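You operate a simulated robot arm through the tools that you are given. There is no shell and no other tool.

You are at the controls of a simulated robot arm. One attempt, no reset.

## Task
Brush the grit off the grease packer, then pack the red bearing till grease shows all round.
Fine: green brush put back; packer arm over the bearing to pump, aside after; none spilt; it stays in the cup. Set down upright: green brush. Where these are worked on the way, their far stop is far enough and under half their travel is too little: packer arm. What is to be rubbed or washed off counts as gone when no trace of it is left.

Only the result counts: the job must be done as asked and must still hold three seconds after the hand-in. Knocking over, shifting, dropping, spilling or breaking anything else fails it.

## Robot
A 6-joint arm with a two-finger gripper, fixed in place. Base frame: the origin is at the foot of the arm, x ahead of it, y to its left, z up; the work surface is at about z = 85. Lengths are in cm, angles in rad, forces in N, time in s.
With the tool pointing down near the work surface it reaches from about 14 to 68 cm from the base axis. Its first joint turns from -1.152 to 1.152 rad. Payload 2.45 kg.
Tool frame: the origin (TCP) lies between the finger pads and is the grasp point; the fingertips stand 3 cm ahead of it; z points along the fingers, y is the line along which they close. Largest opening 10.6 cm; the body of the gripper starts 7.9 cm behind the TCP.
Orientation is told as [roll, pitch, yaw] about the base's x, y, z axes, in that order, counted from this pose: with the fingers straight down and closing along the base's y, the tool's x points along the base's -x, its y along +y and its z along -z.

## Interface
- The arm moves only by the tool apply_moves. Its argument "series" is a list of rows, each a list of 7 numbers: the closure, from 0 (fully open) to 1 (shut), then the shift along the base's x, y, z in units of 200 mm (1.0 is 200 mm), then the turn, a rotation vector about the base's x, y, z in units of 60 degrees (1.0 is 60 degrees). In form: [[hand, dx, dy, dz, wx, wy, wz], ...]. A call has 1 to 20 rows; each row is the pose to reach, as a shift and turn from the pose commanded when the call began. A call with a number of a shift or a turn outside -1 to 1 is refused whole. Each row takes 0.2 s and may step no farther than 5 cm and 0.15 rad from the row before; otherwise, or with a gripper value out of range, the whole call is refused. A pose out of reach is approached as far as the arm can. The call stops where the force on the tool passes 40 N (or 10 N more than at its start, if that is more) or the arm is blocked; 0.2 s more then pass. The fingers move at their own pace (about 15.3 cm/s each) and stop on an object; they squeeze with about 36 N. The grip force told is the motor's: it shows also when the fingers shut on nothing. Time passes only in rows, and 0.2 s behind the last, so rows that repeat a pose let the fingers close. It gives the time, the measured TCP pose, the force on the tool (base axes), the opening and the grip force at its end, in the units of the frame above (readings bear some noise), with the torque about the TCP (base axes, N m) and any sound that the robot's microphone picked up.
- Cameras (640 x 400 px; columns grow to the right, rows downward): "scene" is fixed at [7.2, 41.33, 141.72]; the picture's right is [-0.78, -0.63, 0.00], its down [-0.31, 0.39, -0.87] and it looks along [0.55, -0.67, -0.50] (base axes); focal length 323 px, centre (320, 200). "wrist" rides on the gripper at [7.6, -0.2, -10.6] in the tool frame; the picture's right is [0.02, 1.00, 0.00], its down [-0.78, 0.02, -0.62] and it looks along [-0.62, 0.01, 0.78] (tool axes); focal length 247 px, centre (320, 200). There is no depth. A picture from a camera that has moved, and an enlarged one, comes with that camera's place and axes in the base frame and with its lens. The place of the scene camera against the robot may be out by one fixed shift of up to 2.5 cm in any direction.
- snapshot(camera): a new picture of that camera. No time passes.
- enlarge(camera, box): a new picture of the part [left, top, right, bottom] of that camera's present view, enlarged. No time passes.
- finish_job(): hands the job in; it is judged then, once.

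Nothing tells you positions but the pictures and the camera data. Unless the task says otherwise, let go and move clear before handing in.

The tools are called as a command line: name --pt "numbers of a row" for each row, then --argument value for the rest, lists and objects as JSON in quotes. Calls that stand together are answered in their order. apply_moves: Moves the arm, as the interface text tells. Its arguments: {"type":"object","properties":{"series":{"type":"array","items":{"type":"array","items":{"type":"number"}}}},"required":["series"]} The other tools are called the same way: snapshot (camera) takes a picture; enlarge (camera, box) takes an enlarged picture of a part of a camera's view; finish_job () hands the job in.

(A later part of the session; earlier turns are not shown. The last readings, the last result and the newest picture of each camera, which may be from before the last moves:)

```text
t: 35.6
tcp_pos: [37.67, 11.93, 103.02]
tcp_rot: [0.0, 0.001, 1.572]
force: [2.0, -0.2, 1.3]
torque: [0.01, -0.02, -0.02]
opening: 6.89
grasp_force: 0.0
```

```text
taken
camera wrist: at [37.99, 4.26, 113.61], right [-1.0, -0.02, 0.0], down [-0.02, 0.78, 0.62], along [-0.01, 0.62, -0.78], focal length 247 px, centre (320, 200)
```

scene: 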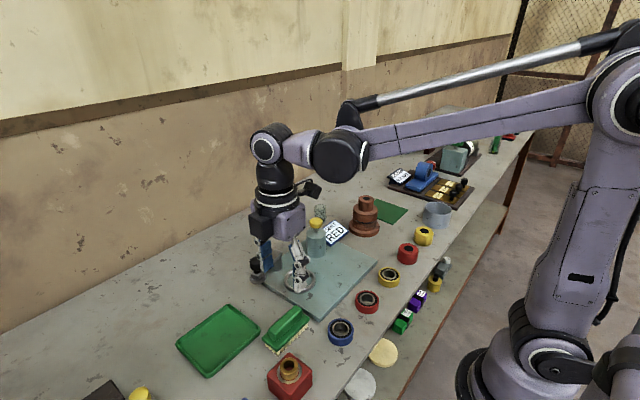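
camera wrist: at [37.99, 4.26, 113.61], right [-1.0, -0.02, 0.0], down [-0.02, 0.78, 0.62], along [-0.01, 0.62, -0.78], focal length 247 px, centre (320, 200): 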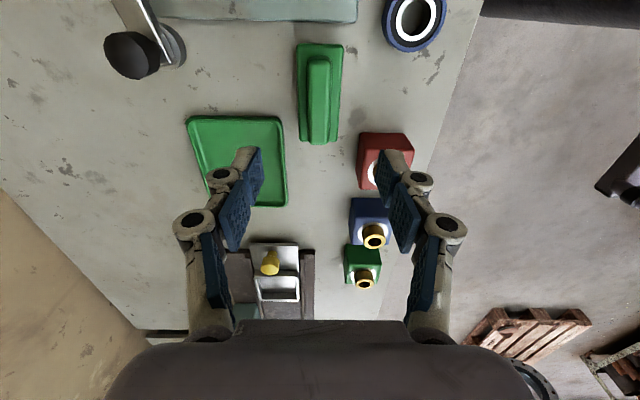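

The brush is back upright on its spot. Next is the red bearing, so I'll move above it at about (29.4, -4.9) for a close look.

apply_moves --pt "0.35 -0.08 -0.17 0 0 0 0" --pt "0.35 -0.165 -0.34 0 0 0 0" --pt "0.35 -0.25 -0.51 0 0 0 0" --pt "0.35 -0.33 -0.68 0 0 0 0" --pt "0.35 -0.413 -0.84 0 0 0 0" --pt "0.35 -0.413 -0.84 -0.2 0 0 0" --pt "0.35 -0.413 -0.84 -0.2 0 0 0"

snapshot --camera "wrist"

enlarge --camera "wrist" --box '[260, 40, 400, 150]'

snapshot --camera "scene"

```text
t: 37.2
tcp_pos: [29.63, -5.16, 98.85]
tcp_rot: [0.002, 0.0, 1.57]
force: [0.2, 0.2, -0.5]
torque: [-0.02, -0.03, -0.01]
opening: 6.91
grasp_force: 0.1
```

```text
taken
camera wrist: at [29.85, -12.7, 109.42], right [-1.0, -0.02, 0.0], down [-0.02, 0.78, 0.62], along [-0.01, 0.62, -0.78], focal length 247 px, centre (320, 200)
```

wrist: 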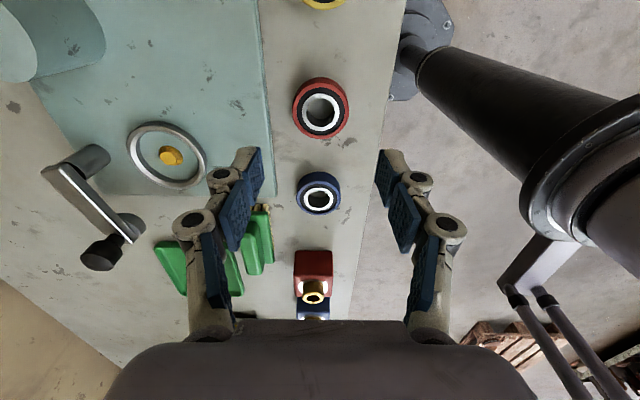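

```text
3.64 times, centred on (330, 95) of wrist
camera zoom: at [29.85, -12.7, 109.42], right [-1.0, -0.02, 0.0], down [-0.02, 0.78, 0.62], along [-0.01, 0.62, -0.78], focal length 898 px, centre (284, 582)
```

zoom: 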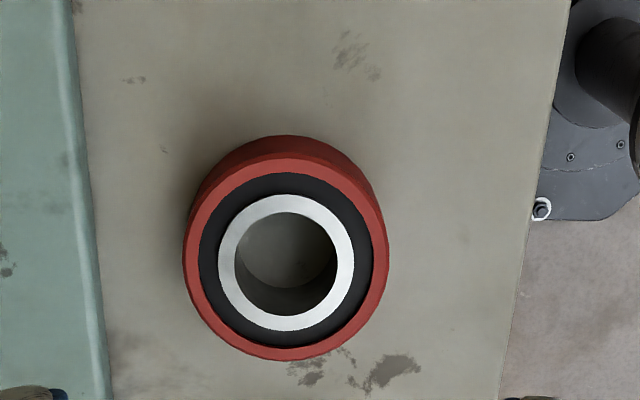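

```text
taken
```

scene: 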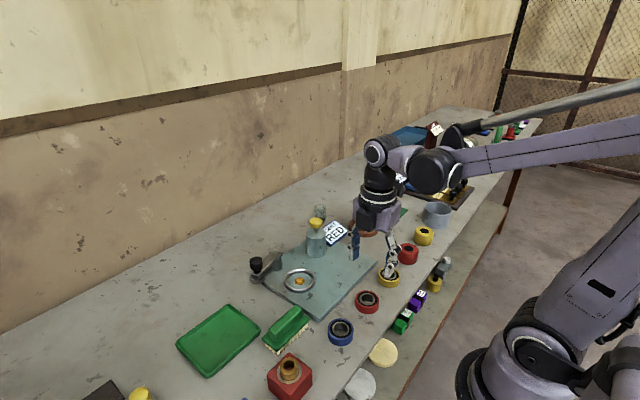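

The gripper is almost exactly over the bearing, which is centred at about (29.65, -5.07) with its top near z 87.3. I'll descend so that the fingertips take only its upper centimetre and clear the cup ring later.

apply_moves --pt "0.42 0.001 0.004 -0.15 0 0 0" --pt "0.42 0.001 0.004 -0.3 0 0 0" --pt "0.42 0.001 0.004 -0.4 0 0 0" --pt "0.42 0.001 0.004 -0.45 0 0 0" --pt "0.42 0.001 0.004 -0.47 0 0 0" --pt "0.42 0.001 0.004 -0.47 0 0 0"

snapshot --camera "wrist"

enlarge --camera "scene" --box '[320, 220, 440, 340]'

```text
t: 38.6
tcp_pos: [29.5, -5.05, 89.39]
tcp_rot: [0.001, 0.0, 1.57]
force: [-1.3, 0.8, 0.3]
torque: [0.01, 0.0, -0.02]
opening: 6.15
grasp_force: 0.0
```

```text
taken
camera wrist: at [29.81, -12.51, 99.99], right [-1.0, -0.02, 0.0], down [-0.02, 0.78, 0.62], along [-0.01, 0.62, -0.78], focal length 247 px, centre (320, 200)
```

wrist: 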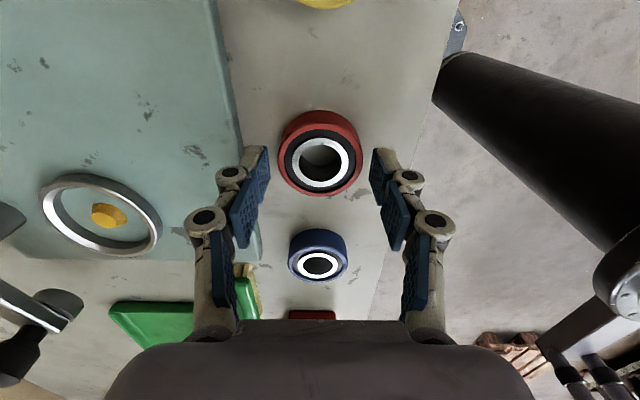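

```text
3.33 times, centred on (380, 280) of scene
camera zoom: at [7.2, 41.33, 141.72], right [-0.78, -0.63, 0.0], down [-0.31, 0.39, -0.87], along [0.55, -0.67, -0.5], focal length 1076 px, centre (120, -67)
```

zoom: 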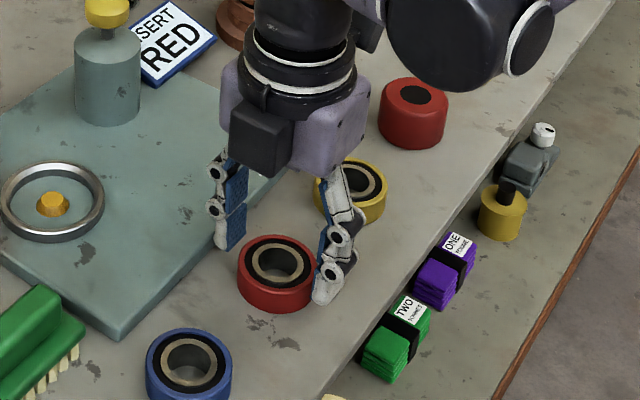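

enlarge --camera "wrist" --box '[230, 90, 410, 230]'

```text
2.86 times, centred on (320, 160) of wrist
camera zoom: at [29.81, -12.51, 99.99], right [-1.0, -0.02, 0.0], down [-0.02, 0.78, 0.62], along [-0.01, 0.62, -0.78], focal length 706 px, centre (320, 314)
```

zoom: 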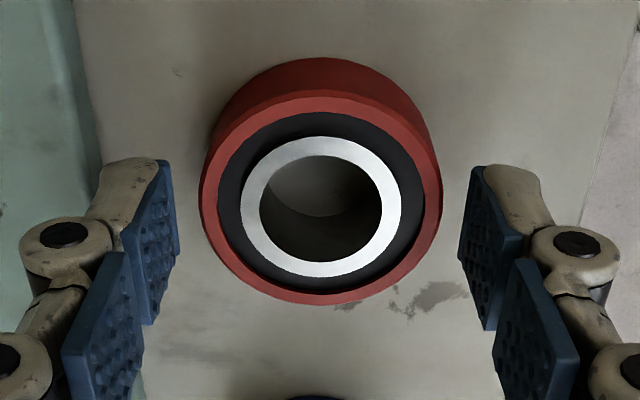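

The bearing centre is about 1 mm off the TCP. I'll nudge over and close on it.

apply_moves --pt "0.42 0.005 -0.006 0 0 0 0" --pt "0.48 0.005 -0.006 0 0 0 0" --pt "0.6 0.005 -0.006 0 0 0 0" --pt "1 0.005 -0.006 0 0 0 0" --pt "1 0.005 -0.006 0 0 0 0"

enlarge --camera "wrist" --box '[230, 90, 410, 230]'

```text
t: 39.8
tcp_pos: [29.69, -4.93, 89.41]
tcp_rot: [0.0, 0.001, 1.571]
force: [-1.2, 0.6, 7.3]
torque: [0.03, 0.1, -0.01]
opening: 5.1
grasp_force: 35.9
```

```text
2.86 times, centred on (320, 160) of wrist
camera zoom: at [29.93, -12.64, 100.07], right [-1.0, -0.02, 0.0], down [-0.02, 0.78, 0.62], along [-0.01, 0.62, -0.78], focal length 706 px, centre (320, 314)
```

zoom: 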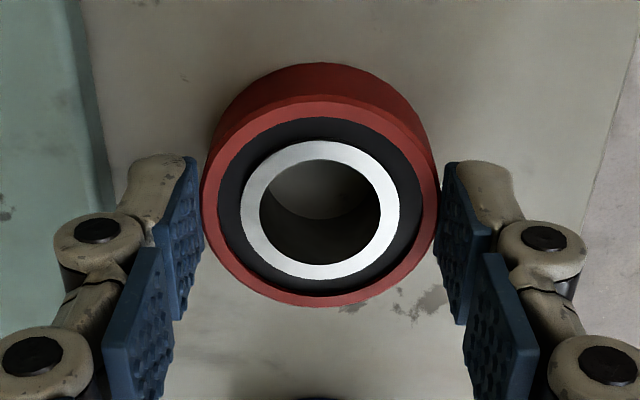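

The bearing is gripped (opening 5.1). I'll lift it and carry it high over to the cup, then check alignment from above.

apply_moves --pt "1 0 0 0.05 0 0 0" --pt "1 0 0 0.2 0 0 0" --pt "1 0 0 0.4 0 0 0" --pt "1 0 0 0.6 0 0 0" --pt "1 0.1 0.03 0.78 0 0 0" --pt "1 0.3 0.1 0.78 0 0 0" --pt "1 0.5 0.17 0.78 0 0 0" --pt "1 0.7 0.23 0.78 0 0 0" --pt "1 0.77 0.26 0.78 0 0 0" --pt "1 0.77 0.26 0.78 0 0 0"

snapshot --camera "wrist"

enlarge --camera "wrist" --box '[240, 40, 400, 160]'

snapshot --camera "scene"

```text
t: 42.0
tcp_pos: [45.09, 0.16, 105.08]
tcp_rot: [0.001, 0.0, 1.571]
force: [0.3, -0.8, -2.0]
torque: [-0.01, 0.03, 0.01]
opening: 5.09
grasp_force: 36.0
```

```text
taken
camera wrist: at [45.39, -7.43, 115.67], right [-1.0, -0.02, 0.0], down [-0.02, 0.78, 0.62], along [-0.01, 0.62, -0.78], focal length 247 px, centre (320, 200)
```

wrist: 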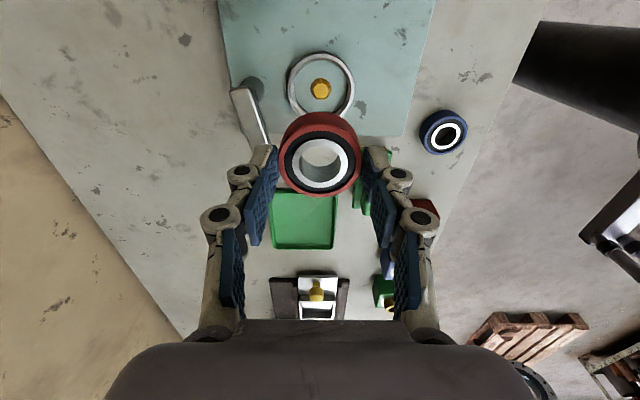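

```text
3.33 times, centred on (320, 100) of wrist
camera zoom: at [45.39, -7.43, 115.67], right [-1.0, -0.02, 0.0], down [-0.02, 0.78, 0.62], along [-0.01, 0.62, -0.78], focal length 823 px, centre (320, 533)
```

zoom: 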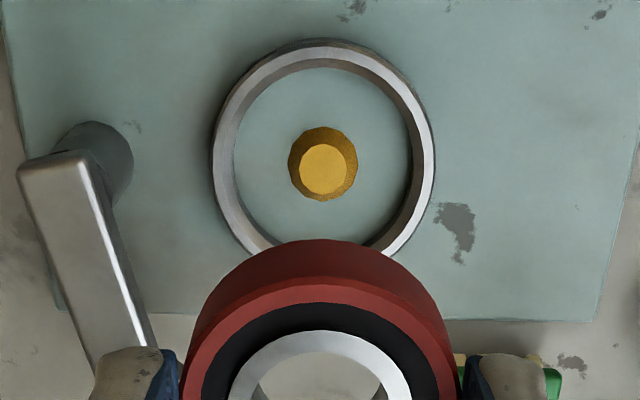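

```text
taken
```

scene: 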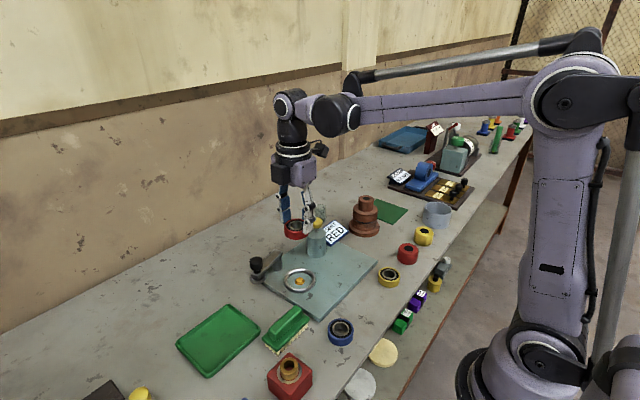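

The bearing and cup are aligned within about 1 mm. I'll descend to just above the ring and check again.

apply_moves --pt "1 0 0 -0.15 0 0 0" --pt "1 0 0 -0.3 0 0 0" --pt "1 0 0 -0.45 0 0 0" --pt "1 0 0 -0.55 0 0 0" --pt "1 0 0 -0.6 0 0 0" --pt "1 0 0 -0.6 0 0 0"

enlarge --camera "wrist" --box '[230, 60, 410, 200]'

enlarge --camera "scene" --box '[250, 220, 350, 310]'

```text
t: 43.4
tcp_pos: [44.94, 0.05, 93.1]
tcp_rot: [0.0, 0.0, 1.57]
force: [-0.3, 0.1, -2.4]
torque: [0.0, 0.02, 0.01]
opening: 5.09
grasp_force: 36.1
```

```text
2.86 times, centred on (320, 130) of wrist
camera zoom: at [45.29, -7.5, 103.62], right [-1.0, -0.02, 0.0], down [-0.02, 0.78, 0.62], along [-0.01, 0.62, -0.78], focal length 706 px, centre (320, 400)
```

zoom: 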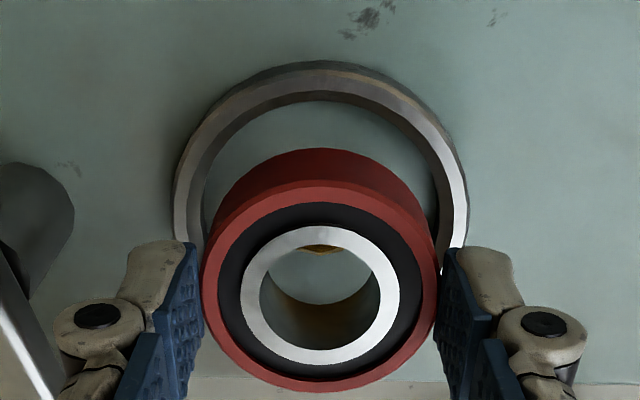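

```text
4.44 times, centred on (300, 265) of scene
camera zoom: at [7.2, 41.33, 141.72], right [-0.78, -0.63, 0.0], down [-0.31, 0.39, -0.87], along [0.55, -0.67, -0.5], focal length 1435 px, centre (409, -89)
```

zoom: 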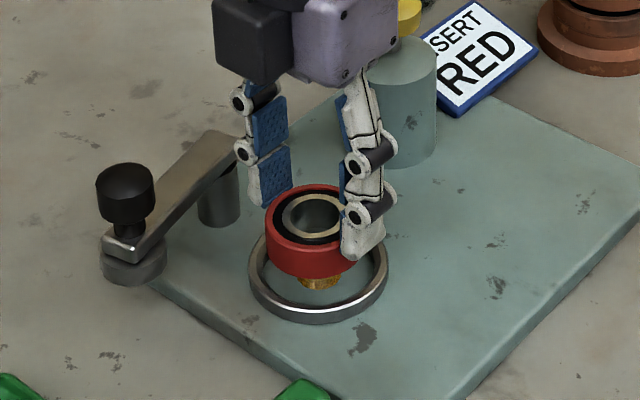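

The bearing hangs centred over the spigot. I'll lower it the rest of the way in small steps.

apply_moves --pt "1 0 0 -0.025 0 0 0" --pt "1 0 0 -0.05 0 0 0" --pt "1 0 0 -0.075 0 0 0" --pt "1 0 0 -0.095 0 0 0" --pt "1 0 0 -0.095 0 0 0"

enlarge --camera "wrist" --box '[230, 60, 410, 200]'

enlarge --camera "scene" --box '[250, 220, 350, 310]'

```text
t: 44.6
tcp_pos: [45.12, 0.15, 91.17]
tcp_rot: [-0.001, 0.0, 1.571]
force: [0.5, 0.3, -2.2]
torque: [-0.03, 0.01, -0.03]
opening: 5.06
grasp_force: 36.1
```

```text
2.86 times, centred on (320, 130) of wrist
camera zoom: at [45.3, -7.41, 101.72], right [-1.0, -0.02, 0.0], down [-0.02, 0.78, 0.62], along [-0.01, 0.62, -0.78], focal length 706 px, centre (320, 400)
```

zoom: 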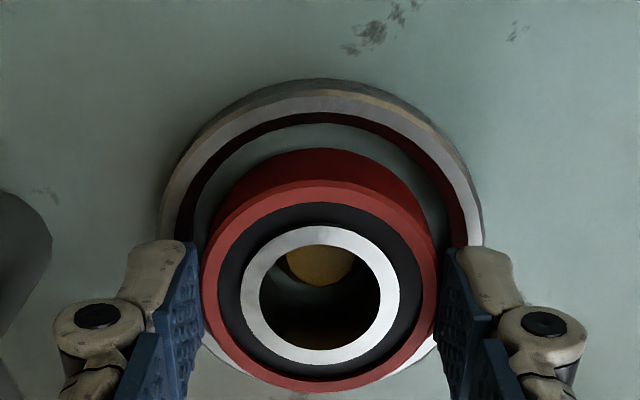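

```text
4.44 times, centred on (300, 265) of scene
camera zoom: at [7.2, 41.33, 141.72], right [-0.78, -0.63, 0.0], down [-0.31, 0.39, -0.87], along [0.55, -0.67, -0.5], focal length 1435 px, centre (409, -89)
```

zoom: 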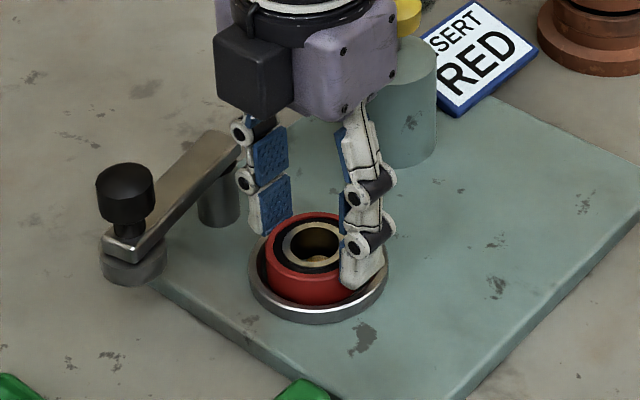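

The bearing is inside the ring around the spigot. I'll creep down to seat it.

apply_moves --pt "1 0 0 -0.005 0 0 0" --pt "1 0 0 -0.01 0 0 0" --pt "1 0 0 -0.01 0 0 0"

```text
t: 45.4
tcp_pos: [45.03, 0.12, 90.96]
tcp_rot: [0.0, 0.0, 1.571]
force: [-0.3, 0.1, -1.1]
torque: [-0.02, -0.02, 0.02]
opening: 5.1
grasp_force: 35.8
```

apply_moves --pt "1 0 0 -0.004 0 0 0" --pt "1 0 0 -0.008 0 0 0" --pt "1 0 0 -0.008 0 0 0"

```text
t: 46.2
tcp_pos: [45.0, 0.17, 90.98]
tcp_rot: [0.001, 0.002, 1.57]
force: [-0.1, -0.9, 31.2]
torque: [0.04, -0.05, -0.04]
opening: 5.09
grasp_force: 36.1
```

Contact is exactly at the expected seating height, so the bearing is on the cup floor. I'll release it and rise clear.

apply_moves --pt "1 0 0 0.002 0 0 0" --pt "0.48 0 0 0.002 0 0 0" --pt "0.42 0 0 0.002 0 0 0" --pt "0.42 0 0 0.002 0 0 0" --pt "0.42 0 0 0.05 0 0 0" --pt "0.42 0 0 0.2 0 0 0" --pt "0.42 0 0 0.4 0 0 0" --pt "0.42 0 0 0.6 0 0 0" --pt "0.42 0 0 0.6 0 0 0"

enlarge --camera "wrist" --box '[220, 20, 420, 160]'

enlarge --camera "scene" --box '[240, 210, 350, 310]'

snapshot --camera "wrist"

```text
t: 48.2
tcp_pos: [45.09, 0.15, 102.71]
tcp_rot: [0.001, 0.0, 1.57]
force: [-0.1, -0.9, 0.0]
torque: [-0.02, -0.03, -0.02]
opening: 6.14
grasp_force: 0.0
```

```text
2.86 times, centred on (320, 90) of wrist
camera zoom: at [45.4, -7.38, 113.25], right [-1.0, -0.02, 0.0], down [-0.02, 0.78, 0.62], along [-0.01, 0.62, -0.78], focal length 706 px, centre (320, 514)
```

zoom: 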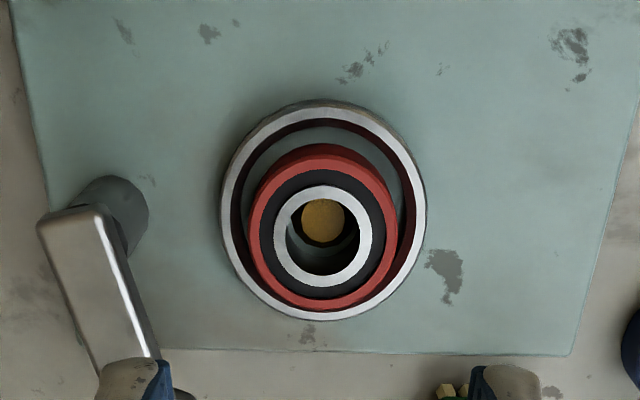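

```text
4.00 times, centred on (295, 260) of scene
camera zoom: at [7.2, 41.33, 141.72], right [-0.78, -0.63, 0.0], down [-0.31, 0.39, -0.87], along [0.55, -0.67, -0.5], focal length 1291 px, centre (420, -40)
```

zoom: 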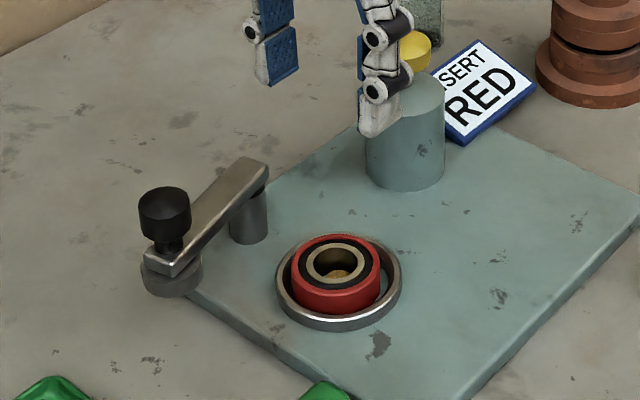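

```text
taken
camera wrist: at [45.4, -7.38, 113.25], right [-1.0, -0.02, 0.0], down [-0.02, 0.78, 0.62], along [-0.01, 0.62, -0.78], focal length 247 px, centre (320, 200)
```

wrist: 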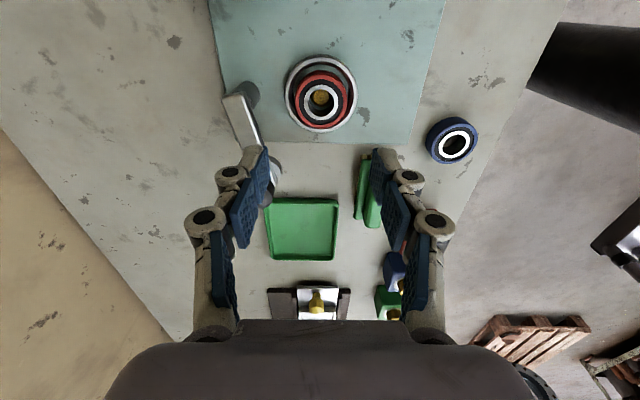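

The bearing sits in the cup around the spigot. Next I'll close the fingers and go to the outer (+x) side of the arm's knob so I can push the arm around over the bearing.

apply_moves --pt "1 0.1 0.08 0 0 0 0" --pt "1 0.25 0.2 0 0 0 0" --pt "1 0.4 0.32 0 0 0 0" --pt "1 0.465 0.365 0 0 0 0" --pt "1 0.465 0.365 0 0 0 0"

snapshot --camera "wrist"

enlarge --camera "scene" --box '[220, 190, 360, 310]'

```text
t: 49.4
tcp_pos: [54.55, 7.56, 102.66]
tcp_rot: [0.001, 0.0, 1.571]
force: [0.3, 0.4, 0.3]
torque: [-0.01, 0.0, 0.01]
opening: 0.0
grasp_force: 28.7
```

```text
taken
camera wrist: at [54.78, -0.13, 113.26], right [-1.0, -0.02, 0.0], down [-0.02, 0.78, 0.62], along [-0.01, 0.62, -0.78], focal length 247 px, centre (320, 200)
```

wrist: 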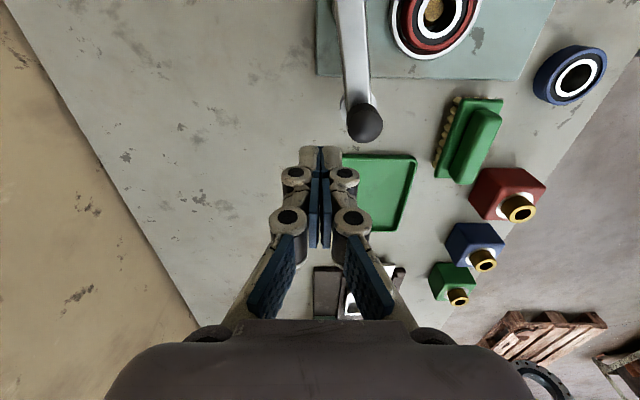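

```text
3.33 times, centred on (290, 250) of scene
camera zoom: at [7.2, 41.33, 141.72], right [-0.78, -0.63, 0.0], down [-0.31, 0.39, -0.87], along [0.55, -0.67, -0.5], focal length 1076 px, centre (420, 33)
```

zoom: 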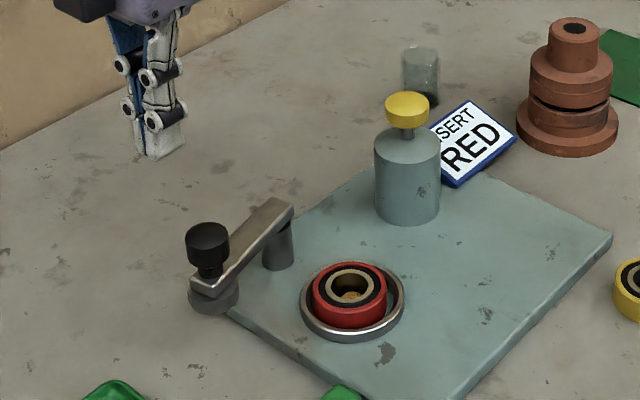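

The knob is at about (51, 7.1) and the closed fingers are clear on its +x side. I'll lower beside it so the tips reach knob level.

apply_moves --pt "1 0 0 -0.15 0 0 0" --pt "1 0 0 -0.28 0 0 0" --pt "1 0 0 -0.365 0 0 0" --pt "1 0 0 -0.365 0 0 0"

snapshot --camera "wrist"

enlarge --camera "scene" --box '[220, 190, 360, 310]'

```text
t: 50.4
tcp_pos: [54.46, 7.46, 95.48]
tcp_rot: [0.0, 0.001, 1.569]
force: [-0.7, -0.3, -0.4]
torque: [0.01, 0.04, 0.0]
opening: 0.0
grasp_force: 28.5
```

```text
taken
camera wrist: at [54.77, -0.1, 106.01], right [-1.0, -0.02, 0.0], down [-0.02, 0.78, 0.62], along [-0.01, 0.62, -0.78], focal length 247 px, centre (320, 200)
```

wrist: 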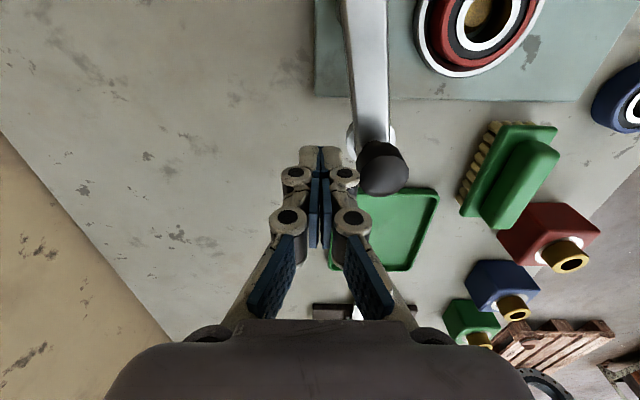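

```text
3.33 times, centred on (290, 250) of scene
camera zoom: at [7.2, 41.33, 141.72], right [-0.78, -0.63, 0.0], down [-0.31, 0.39, -0.87], along [0.55, -0.67, -0.5], focal length 1076 px, centre (420, 33)
```

zoom: 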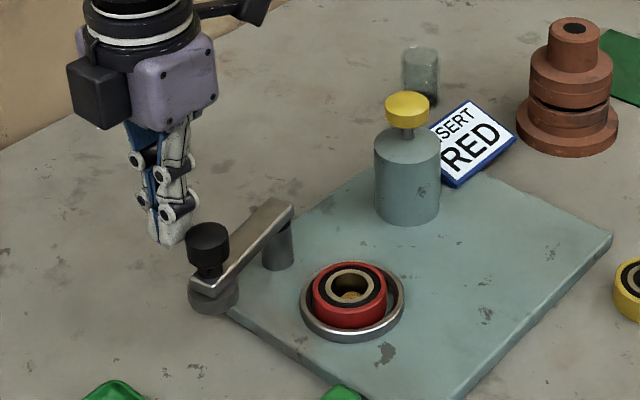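

The fingertips are beside the knob. I'll start pushing the arm along its arc, going slowly and stopping part-way to check.

apply_moves --pt "1 -0.03 0.01 -0.02 0 0 0" --pt "1 -0.06 0.015 -0.02 0 0 0" --pt "1 -0.085 0.017 -0.02 0 0 0" --pt "1 -0.11 0.0175 -0.02 0 0 0" --pt "1 -0.14 0.015 -0.02 0 0 0" --pt "1 -0.1735 0.01 -0.02 0 0 0"

snapshot --camera "wrist"

enlarge --camera "scene" --box '[220, 190, 360, 310]'

```text
t: 51.8
tcp_pos: [50.89, 7.64, 95.19]
tcp_rot: [-0.001, 0.0, 1.57]
force: [-0.3, -0.6, 1.0]
torque: [0.01, -0.04, 0.0]
opening: 0.0
grasp_force: 28.2
```

```text
taken
camera wrist: at [51.18, 0.07, 105.72], right [-1.0, -0.02, 0.0], down [-0.02, 0.78, 0.62], along [-0.01, 0.62, -0.78], focal length 247 px, centre (320, 200)
```

wrist: 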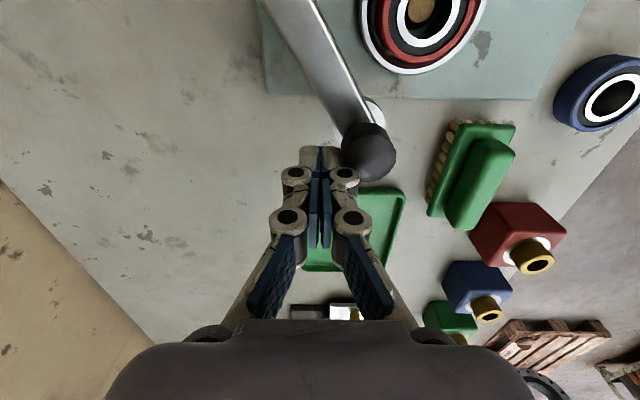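

```text
3.33 times, centred on (290, 250) of scene
camera zoom: at [7.2, 41.33, 141.72], right [-0.78, -0.63, 0.0], down [-0.31, 0.39, -0.87], along [0.55, -0.67, -0.5], focal length 1076 px, centre (420, 33)
```

zoom: 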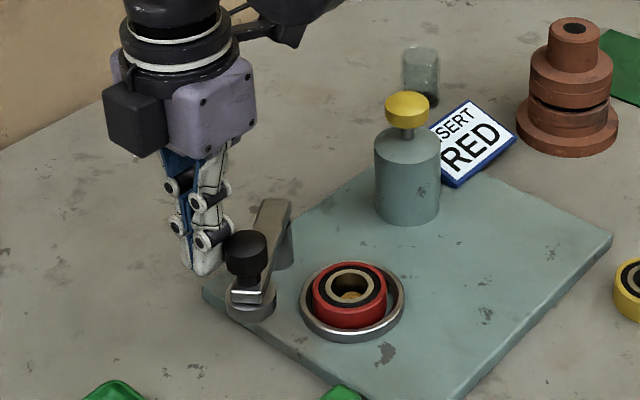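

The arm swings freely. I'll continue along the arc.

apply_moves --pt "1 -0.025 -0.007 0 0 0 0" --pt "1 -0.0515 -0.015 0 0 0 0" --pt "1 -0.0965 -0.035 0 0 0 0" --pt "1 -0.1415 -0.0625 0 0 0 0" --pt "1 -0.1815 -0.0935 0 0 0 0" --pt "1 -0.2165 -0.13 0 0 0 0" --pt "1 -0.2475 -0.172 0 0 0 0"

snapshot --camera "wrist"

enlarge --camera "scene" --box '[220, 190, 360, 310]'

```text
t: 53.4
tcp_pos: [45.86, 4.1, 95.18]
tcp_rot: [0.001, 0.001, 1.571]
force: [-0.7, 1.5, 0.3]
torque: [0.0, 0.02, 0.01]
opening: 0.01
grasp_force: 28.6
```

```text
taken
camera wrist: at [46.22, -3.39, 105.69], right [-1.0, -0.02, 0.0], down [-0.02, 0.78, 0.62], along [-0.01, 0.62, -0.78], focal length 247 px, centre (320, 200)
```

wrist: 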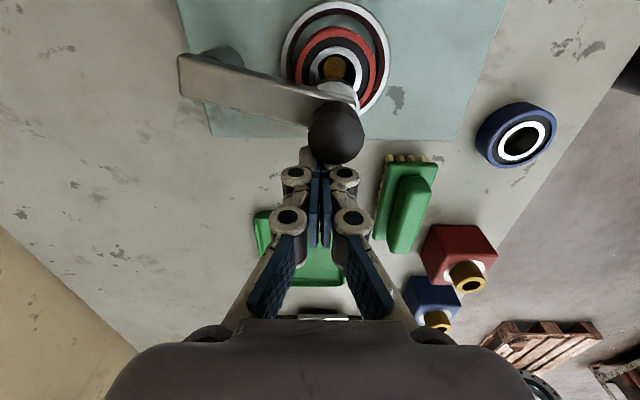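

```text
3.33 times, centred on (290, 250) of scene
camera zoom: at [7.2, 41.33, 141.72], right [-0.78, -0.63, 0.0], down [-0.31, 0.39, -0.87], along [0.55, -0.67, -0.5], focal length 1076 px, centre (420, 33)
```

zoom: 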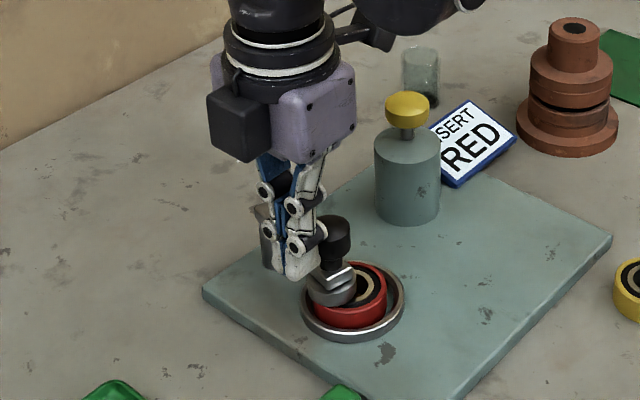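

The pad is coming over the bearing. I'll finish the arc toward y ≈ 2.4 in small steps, watching for the stop.

apply_moves --pt "1 -0.012 -0.022 0 0 0 0" --pt "1 -0.024 -0.0455 0 0 0 0" --pt "1 -0.034 -0.069 0 0 0 0" --pt "1 -0.044 -0.09 0 0 0 0" --pt "1 -0.044 -0.09 0 0 0 0"

snapshot --camera "wrist"

enlarge --camera "scene" --box '[220, 190, 360, 310]'

```text
t: 54.6
tcp_pos: [45.02, 2.56, 95.25]
tcp_rot: [-0.002, -0.001, 1.571]
force: [1.2, 2.6, 0.3]
torque: [-0.05, -0.04, -0.01]
opening: 0.59
grasp_force: 29.1
```

```text
taken
camera wrist: at [45.33, -5.09, 105.71], right [-1.0, -0.02, 0.0], down [-0.02, 0.78, 0.62], along [-0.01, 0.62, -0.78], focal length 247 px, centre (320, 200)
```

wrist: 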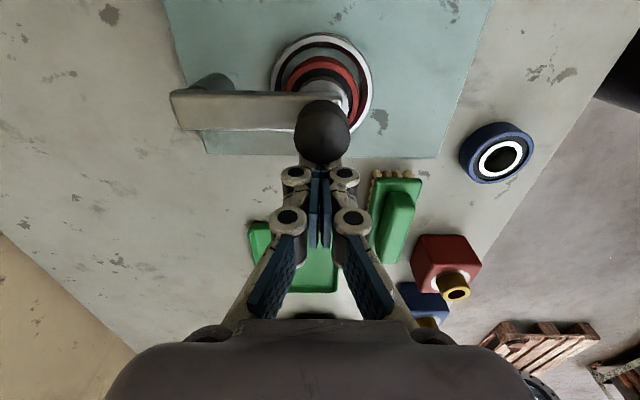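

```text
3.33 times, centred on (290, 250) of scene
camera zoom: at [7.2, 41.33, 141.72], right [-0.78, -0.63, 0.0], down [-0.31, 0.39, -0.87], along [0.55, -0.67, -0.5], focal length 1076 px, centre (420, 33)
```

zoom: 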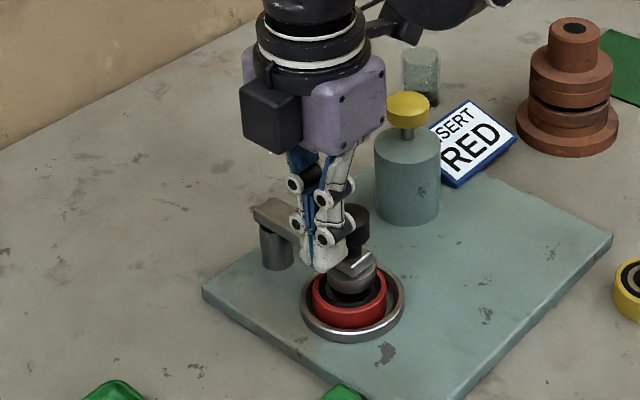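

The arm is essentially over the bearing. I'll push a few more millimetres to find its far stop.

apply_moves --pt "1 0 -0.01 0 0 0 0" --pt "1 0 -0.02 0 0 0 0" --pt "1 0 -0.02 0 0 0 0"

```text
t: 55.4
tcp_pos: [45.09, 2.44, 95.06]
tcp_rot: [0.0, -0.009, 1.572]
force: [3.5, 26.9, 0.7]
torque: [0.07, -0.26, 0.02]
opening: 0.61
grasp_force: 29.3
```

The stop is reached (27 N reaction). I'll back away in +y and rise, then check that the arm stayed over the bearing.

apply_moves --pt "1 0 0.02 0 0 0 0" --pt "1 0 0.06 0 0 0 0" --pt "1 0 0.12 0 0 0 0" --pt "1 0 0.15 0.15 0 0 0" --pt "1 0 0.15 0.35 0 0 0" --pt "1 0 0.15 0.5 0 0 0" --pt "1 0 0.15 0.5 0 0 0"

snapshot --camera "wrist"

enlarge --camera "scene" --box '[240, 200, 360, 310]'

```text
t: 57.0
tcp_pos: [44.92, 5.07, 105.15]
tcp_rot: [0.001, 0.0, 1.572]
force: [-0.2, 0.7, 0.0]
torque: [0.03, -0.02, 0.0]
opening: 0.01
grasp_force: 28.5
```

```text
taken
camera wrist: at [45.22, -2.47, 115.71], right [-1.0, -0.02, 0.0], down [-0.02, 0.78, 0.62], along [-0.01, 0.62, -0.78], focal length 247 px, centre (320, 200)
```

wrist: 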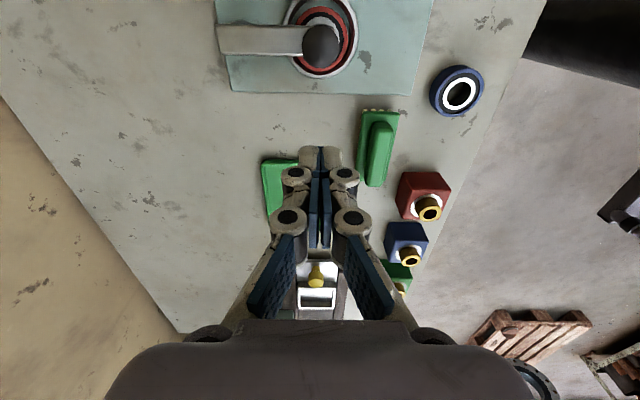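

```text
3.64 times, centred on (300, 255) of scene
camera zoom: at [7.2, 41.33, 141.72], right [-0.78, -0.63, 0.0], down [-0.31, 0.39, -0.87], along [0.55, -0.67, -0.5], focal length 1174 px, centre (393, 0)
```

zoom: 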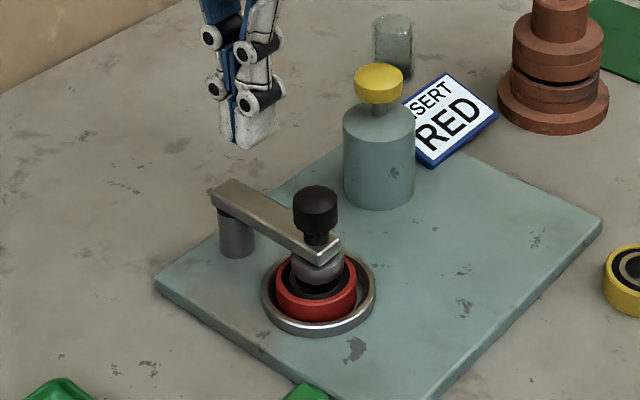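

The arm now sits squarely over the bearing. Next I'll go above the yellow pump plunger on the reservoir, at about (49, -11.1) with its top near z 96.

apply_moves --pt "1 0.04 -0.16 0 0 0 0" --pt "1 0.08 -0.33 0 0 0 0" --pt "1 0.13 -0.5 0 0 0 0" --pt "1 0.17 -0.66 0 0 0 0" --pt "1 0.21 -0.813 0 0 0 0" --pt "1 0.21 -0.813 0 0 0 0"

snapshot --camera "wrist"

enlarge --camera "wrist" --box '[240, 40, 400, 170]'

enlarge --camera "scene" --box '[260, 180, 380, 280]'

```text
t: 58.4
tcp_pos: [49.06, -11.15, 104.98]
tcp_rot: [0.0, 0.0, 1.569]
force: [0.3, -0.4, 0.6]
torque: [0.02, -0.01, 0.01]
opening: 0.01
grasp_force: 28.7
```

```text
taken
camera wrist: at [49.44, -18.76, 115.62], right [-1.0, -0.02, 0.0], down [-0.02, 0.78, 0.62], along [-0.01, 0.62, -0.78], focal length 247 px, centre (320, 200)
```

wrist: 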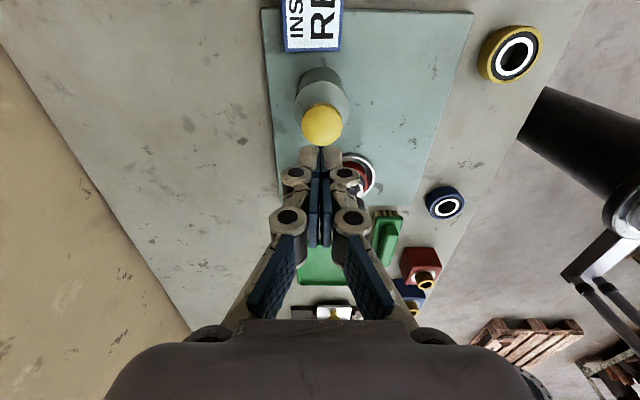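

```text
3.08 times, centred on (320, 105) of wrist
camera zoom: at [49.44, -18.76, 115.62], right [-1.0, -0.02, 0.0], down [-0.02, 0.78, 0.62], along [-0.01, 0.62, -0.78], focal length 760 px, centre (320, 492)
```

zoom: 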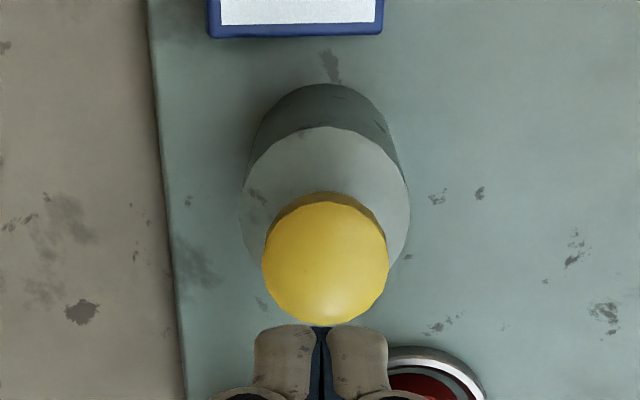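

```text
4.00 times, centred on (320, 230) of scene
camera zoom: at [7.2, 41.32, 141.72], right [-0.78, -0.63, 0.0], down [-0.31, 0.39, -0.87], along [0.55, -0.67, -0.5], focal length 1291 px, centre (320, 80)
```

zoom: 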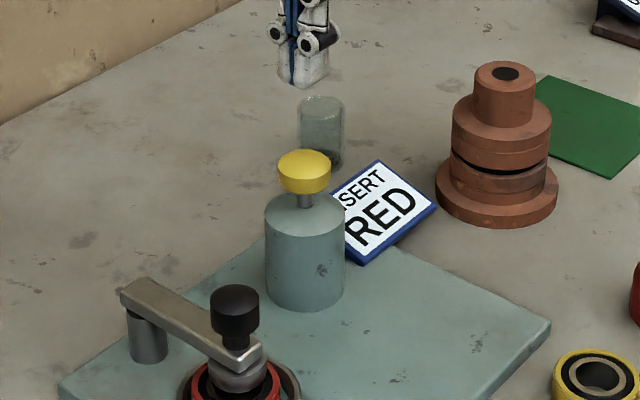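

The fingertips are centred over the yellow plunger. I'll lower to just above it.

apply_moves --pt "1 0 0.006 -0.12 0 0 0" --pt "1 0 0.006 -0.22 0 0 0" --pt "1 0 0.006 -0.265 0 0 0" --pt "1 0 0.006 -0.265 0 0 0"

enlarge --camera "scene" --box '[260, 180, 380, 280]'

snapshot --camera "wrist"

```text
t: 59.4
tcp_pos: [49.25, -11.04, 99.71]
tcp_rot: [0.0, -0.001, 1.569]
force: [-0.8, -0.9, 0.5]
torque: [0.0, -0.02, 0.0]
opening: 0.0
grasp_force: 28.9
```

```text
4.00 times, centred on (320, 230) of scene
camera zoom: at [7.2, 41.33, 141.72], right [-0.78, -0.63, 0.0], down [-0.31, 0.39, -0.87], along [0.55, -0.67, -0.5], focal length 1291 px, centre (320, 80)
```

zoom: 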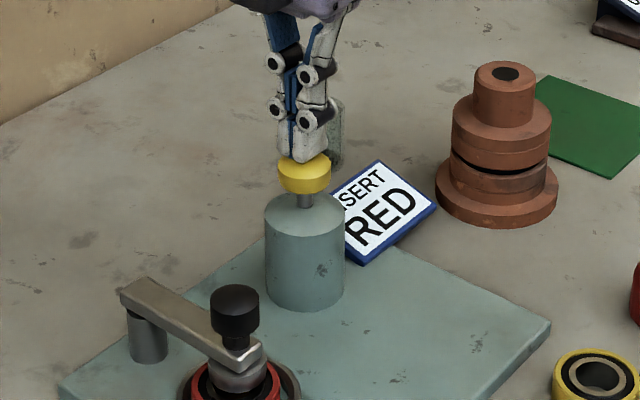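

```text
taken
camera wrist: at [49.51, -18.66, 110.35], right [-1.0, -0.02, 0.0], down [-0.02, 0.78, 0.62], along [-0.01, 0.62, -0.78], focal length 247 px, centre (320, 200)
```

wrist: 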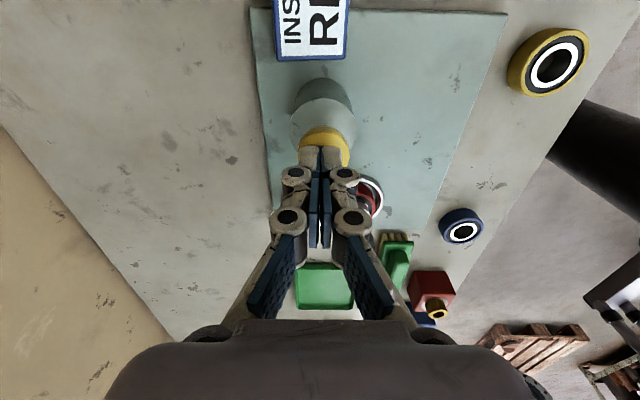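

The tips are right at the plunger. I'll press down in small steps and watch force and sound.

apply_moves --pt "1 0 0 -0.01 0 0 0" --pt "1 0 0 -0.02 0 0 0" --pt "1 0 0 -0.03 0 0 0" --pt "1 0 0 -0.04 0 0 0"

enlarge --camera "scene" --box '[260, 180, 380, 280]'

```text
t: 60.4
tcp_pos: [49.13, -11.08, 99.14]
tcp_rot: [0.0, 0.0, 1.572]
force: [-0.9, 0.8, 2.1]
torque: [-0.01, 0.0, -0.02]
opening: 0.6
grasp_force: 28.8
```

```text
4.00 times, centred on (320, 230) of scene
camera zoom: at [7.2, 41.33, 141.72], right [-0.78, -0.63, 0.0], down [-0.31, 0.39, -0.87], along [0.55, -0.67, -0.5], focal length 1291 px, centre (320, 80)
```

zoom: 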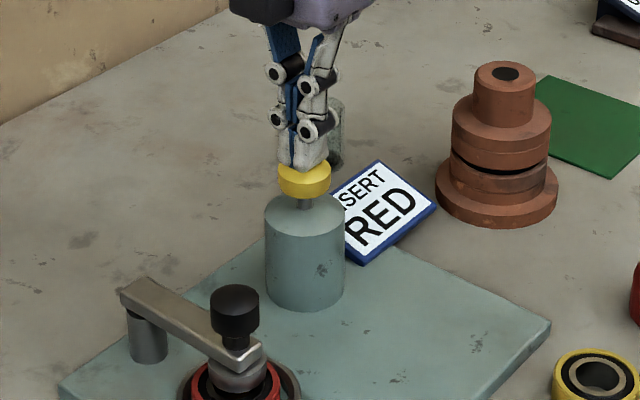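

The plunger is moving under light force. I'll keep pressing.

apply_moves --pt "1 0 0 -0.01 0 0 0" --pt "1 0 0 -0.02 0 0 0" --pt "1 0 0 -0.03 0 0 0" --pt "1 0 0 -0.04 0 0 0"

enlarge --camera "scene" --box '[260, 180, 380, 280]'

enlarge --camera "scene" --box '[270, 250, 340, 310]'

```text
t: 61.4
tcp_pos: [49.27, -11.05, 98.2]
tcp_rot: [-0.001, -0.001, 1.57]
force: [-1.0, 0.5, 3.7]
torque: [-0.02, 0.03, 0.0]
opening: 0.59
grasp_force: 28.3
```

```text
4.00 times, centred on (320, 230) of scene
camera zoom: at [7.19, 41.33, 141.72], right [-0.78, -0.63, 0.0], down [-0.31, 0.39, -0.87], along [0.55, -0.67, -0.5], focal length 1291 px, centre (320, 80)
```

zoom: 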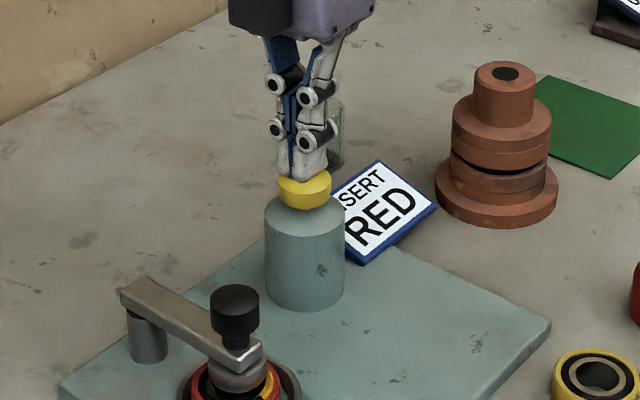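

```text
6.67 times, centred on (305, 280) of scene
camera zoom: at [7.19, 41.33, 141.72], right [-0.78, -0.63, 0.0], down [-0.31, 0.39, -0.87], along [0.55, -0.67, -0.5], focal length 2152 px, centre (420, -333)
```

zoom: 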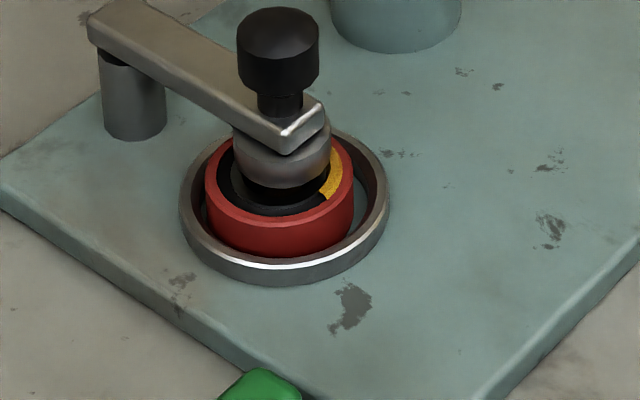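

Grease is showing as an arc on the bearing face, so this is the pump. I'll finish the stroke to the stop.

apply_moves --pt "1 0 0 -0.01 0 0 0" --pt "1 0 0 -0.02 0 0 0" --pt "1 0 0 -0.03 0 0 0"

enlarge --camera "scene" --box '[270, 250, 340, 310]'

snapshot --camera "wrist"

```text
t: 62.2
tcp_pos: [49.45, -11.05, 97.61]
tcp_rot: [-0.001, -0.001, 1.571]
force: [5.3, 1.5, 39.0]
torque: [0.06, -0.18, -0.09]
opening: 0.6
grasp_force: 28.4
```

```text
6.67 times, centred on (305, 280) of scene
camera zoom: at [7.16, 41.34, 141.72], right [-0.78, -0.63, 0.0], down [-0.31, 0.39, -0.87], along [0.55, -0.67, -0.5], focal length 2152 px, centre (420, -333)
```

zoom: 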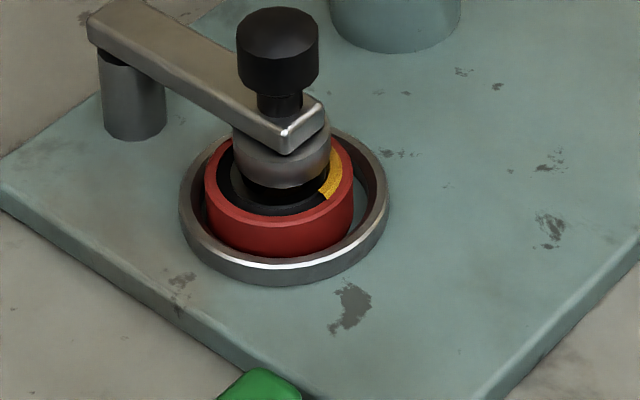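

```text
taken
camera wrist: at [49.54, -18.71, 108.3], right [-1.0, -0.02, 0.0], down [-0.02, 0.78, 0.62], along [-0.01, 0.62, -0.78], focal length 247 px, centre (320, 200)
```

wrist: 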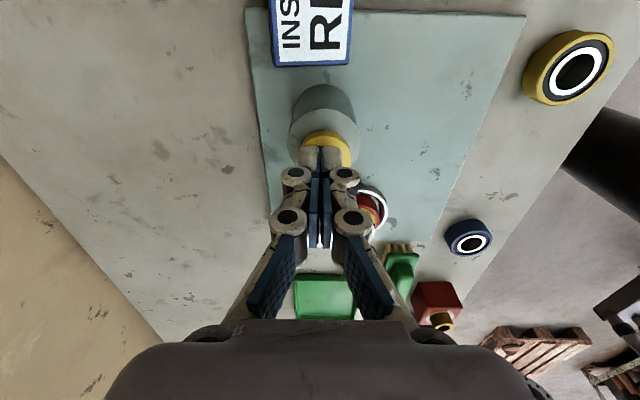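

The bottom stop is at about z 97.6. I'll release upward and check that the plunger returns.

apply_moves --pt "1 0 0 0.03 0 0 0" --pt "1 0 0 0.07 0 0 0" --pt "1 0 0 0.12 0 0 0" --pt "1 0 0 0.12 0 0 0" --pt "1 0 0 0.12 0 0 0"

enlarge --camera "scene" --box '[260, 180, 380, 280]'

enlarge --camera "scene" --box '[270, 250, 340, 310]'

enlarge --camera "wrist" --box '[340, 170, 420, 240]'

```text
t: 63.4
tcp_pos: [49.17, -11.0, 99.99]
tcp_rot: [0.0, 0.001, 1.57]
force: [-0.6, -0.6, 0.7]
torque: [0.01, -0.01, 0.01]
opening: 0.0
grasp_force: 28.6
```

```text
4.00 times, centred on (320, 230) of scene
camera zoom: at [7.2, 41.33, 141.72], right [-0.78, -0.63, 0.0], down [-0.31, 0.39, -0.87], along [0.55, -0.67, -0.5], focal length 1291 px, centre (320, 80)
```

zoom: 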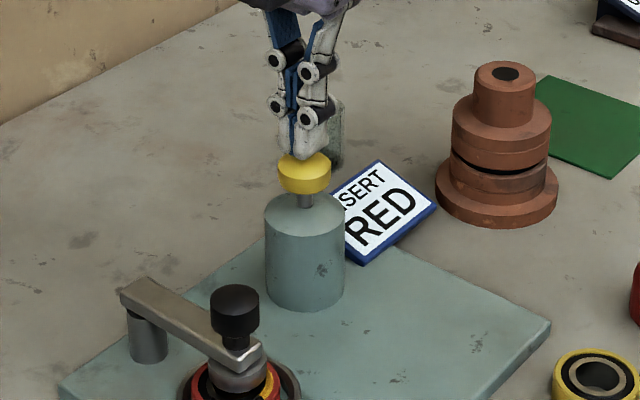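

```text
6.67 times, centred on (305, 280) of scene
camera zoom: at [7.2, 41.33, 141.72], right [-0.78, -0.63, 0.0], down [-0.31, 0.39, -0.87], along [0.55, -0.67, -0.5], focal length 2152 px, centre (420, -333)
```

zoom: 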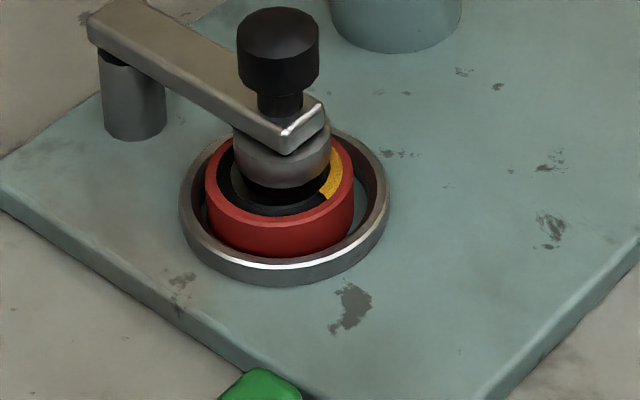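

```text
5.71 times, centred on (380, 205) of wrist
camera zoom: at [49.52, -18.75, 110.54], right [-1.0, -0.02, 0.0], down [-0.02, 0.78, 0.62], along [-0.01, 0.62, -0.78], focal length 1411 px, centre (-23, 171)
```

zoom: 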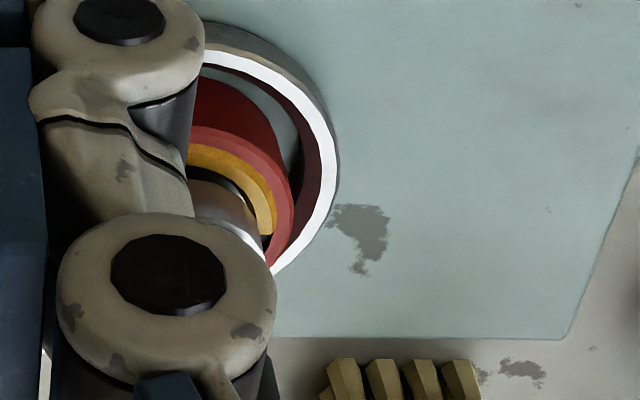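

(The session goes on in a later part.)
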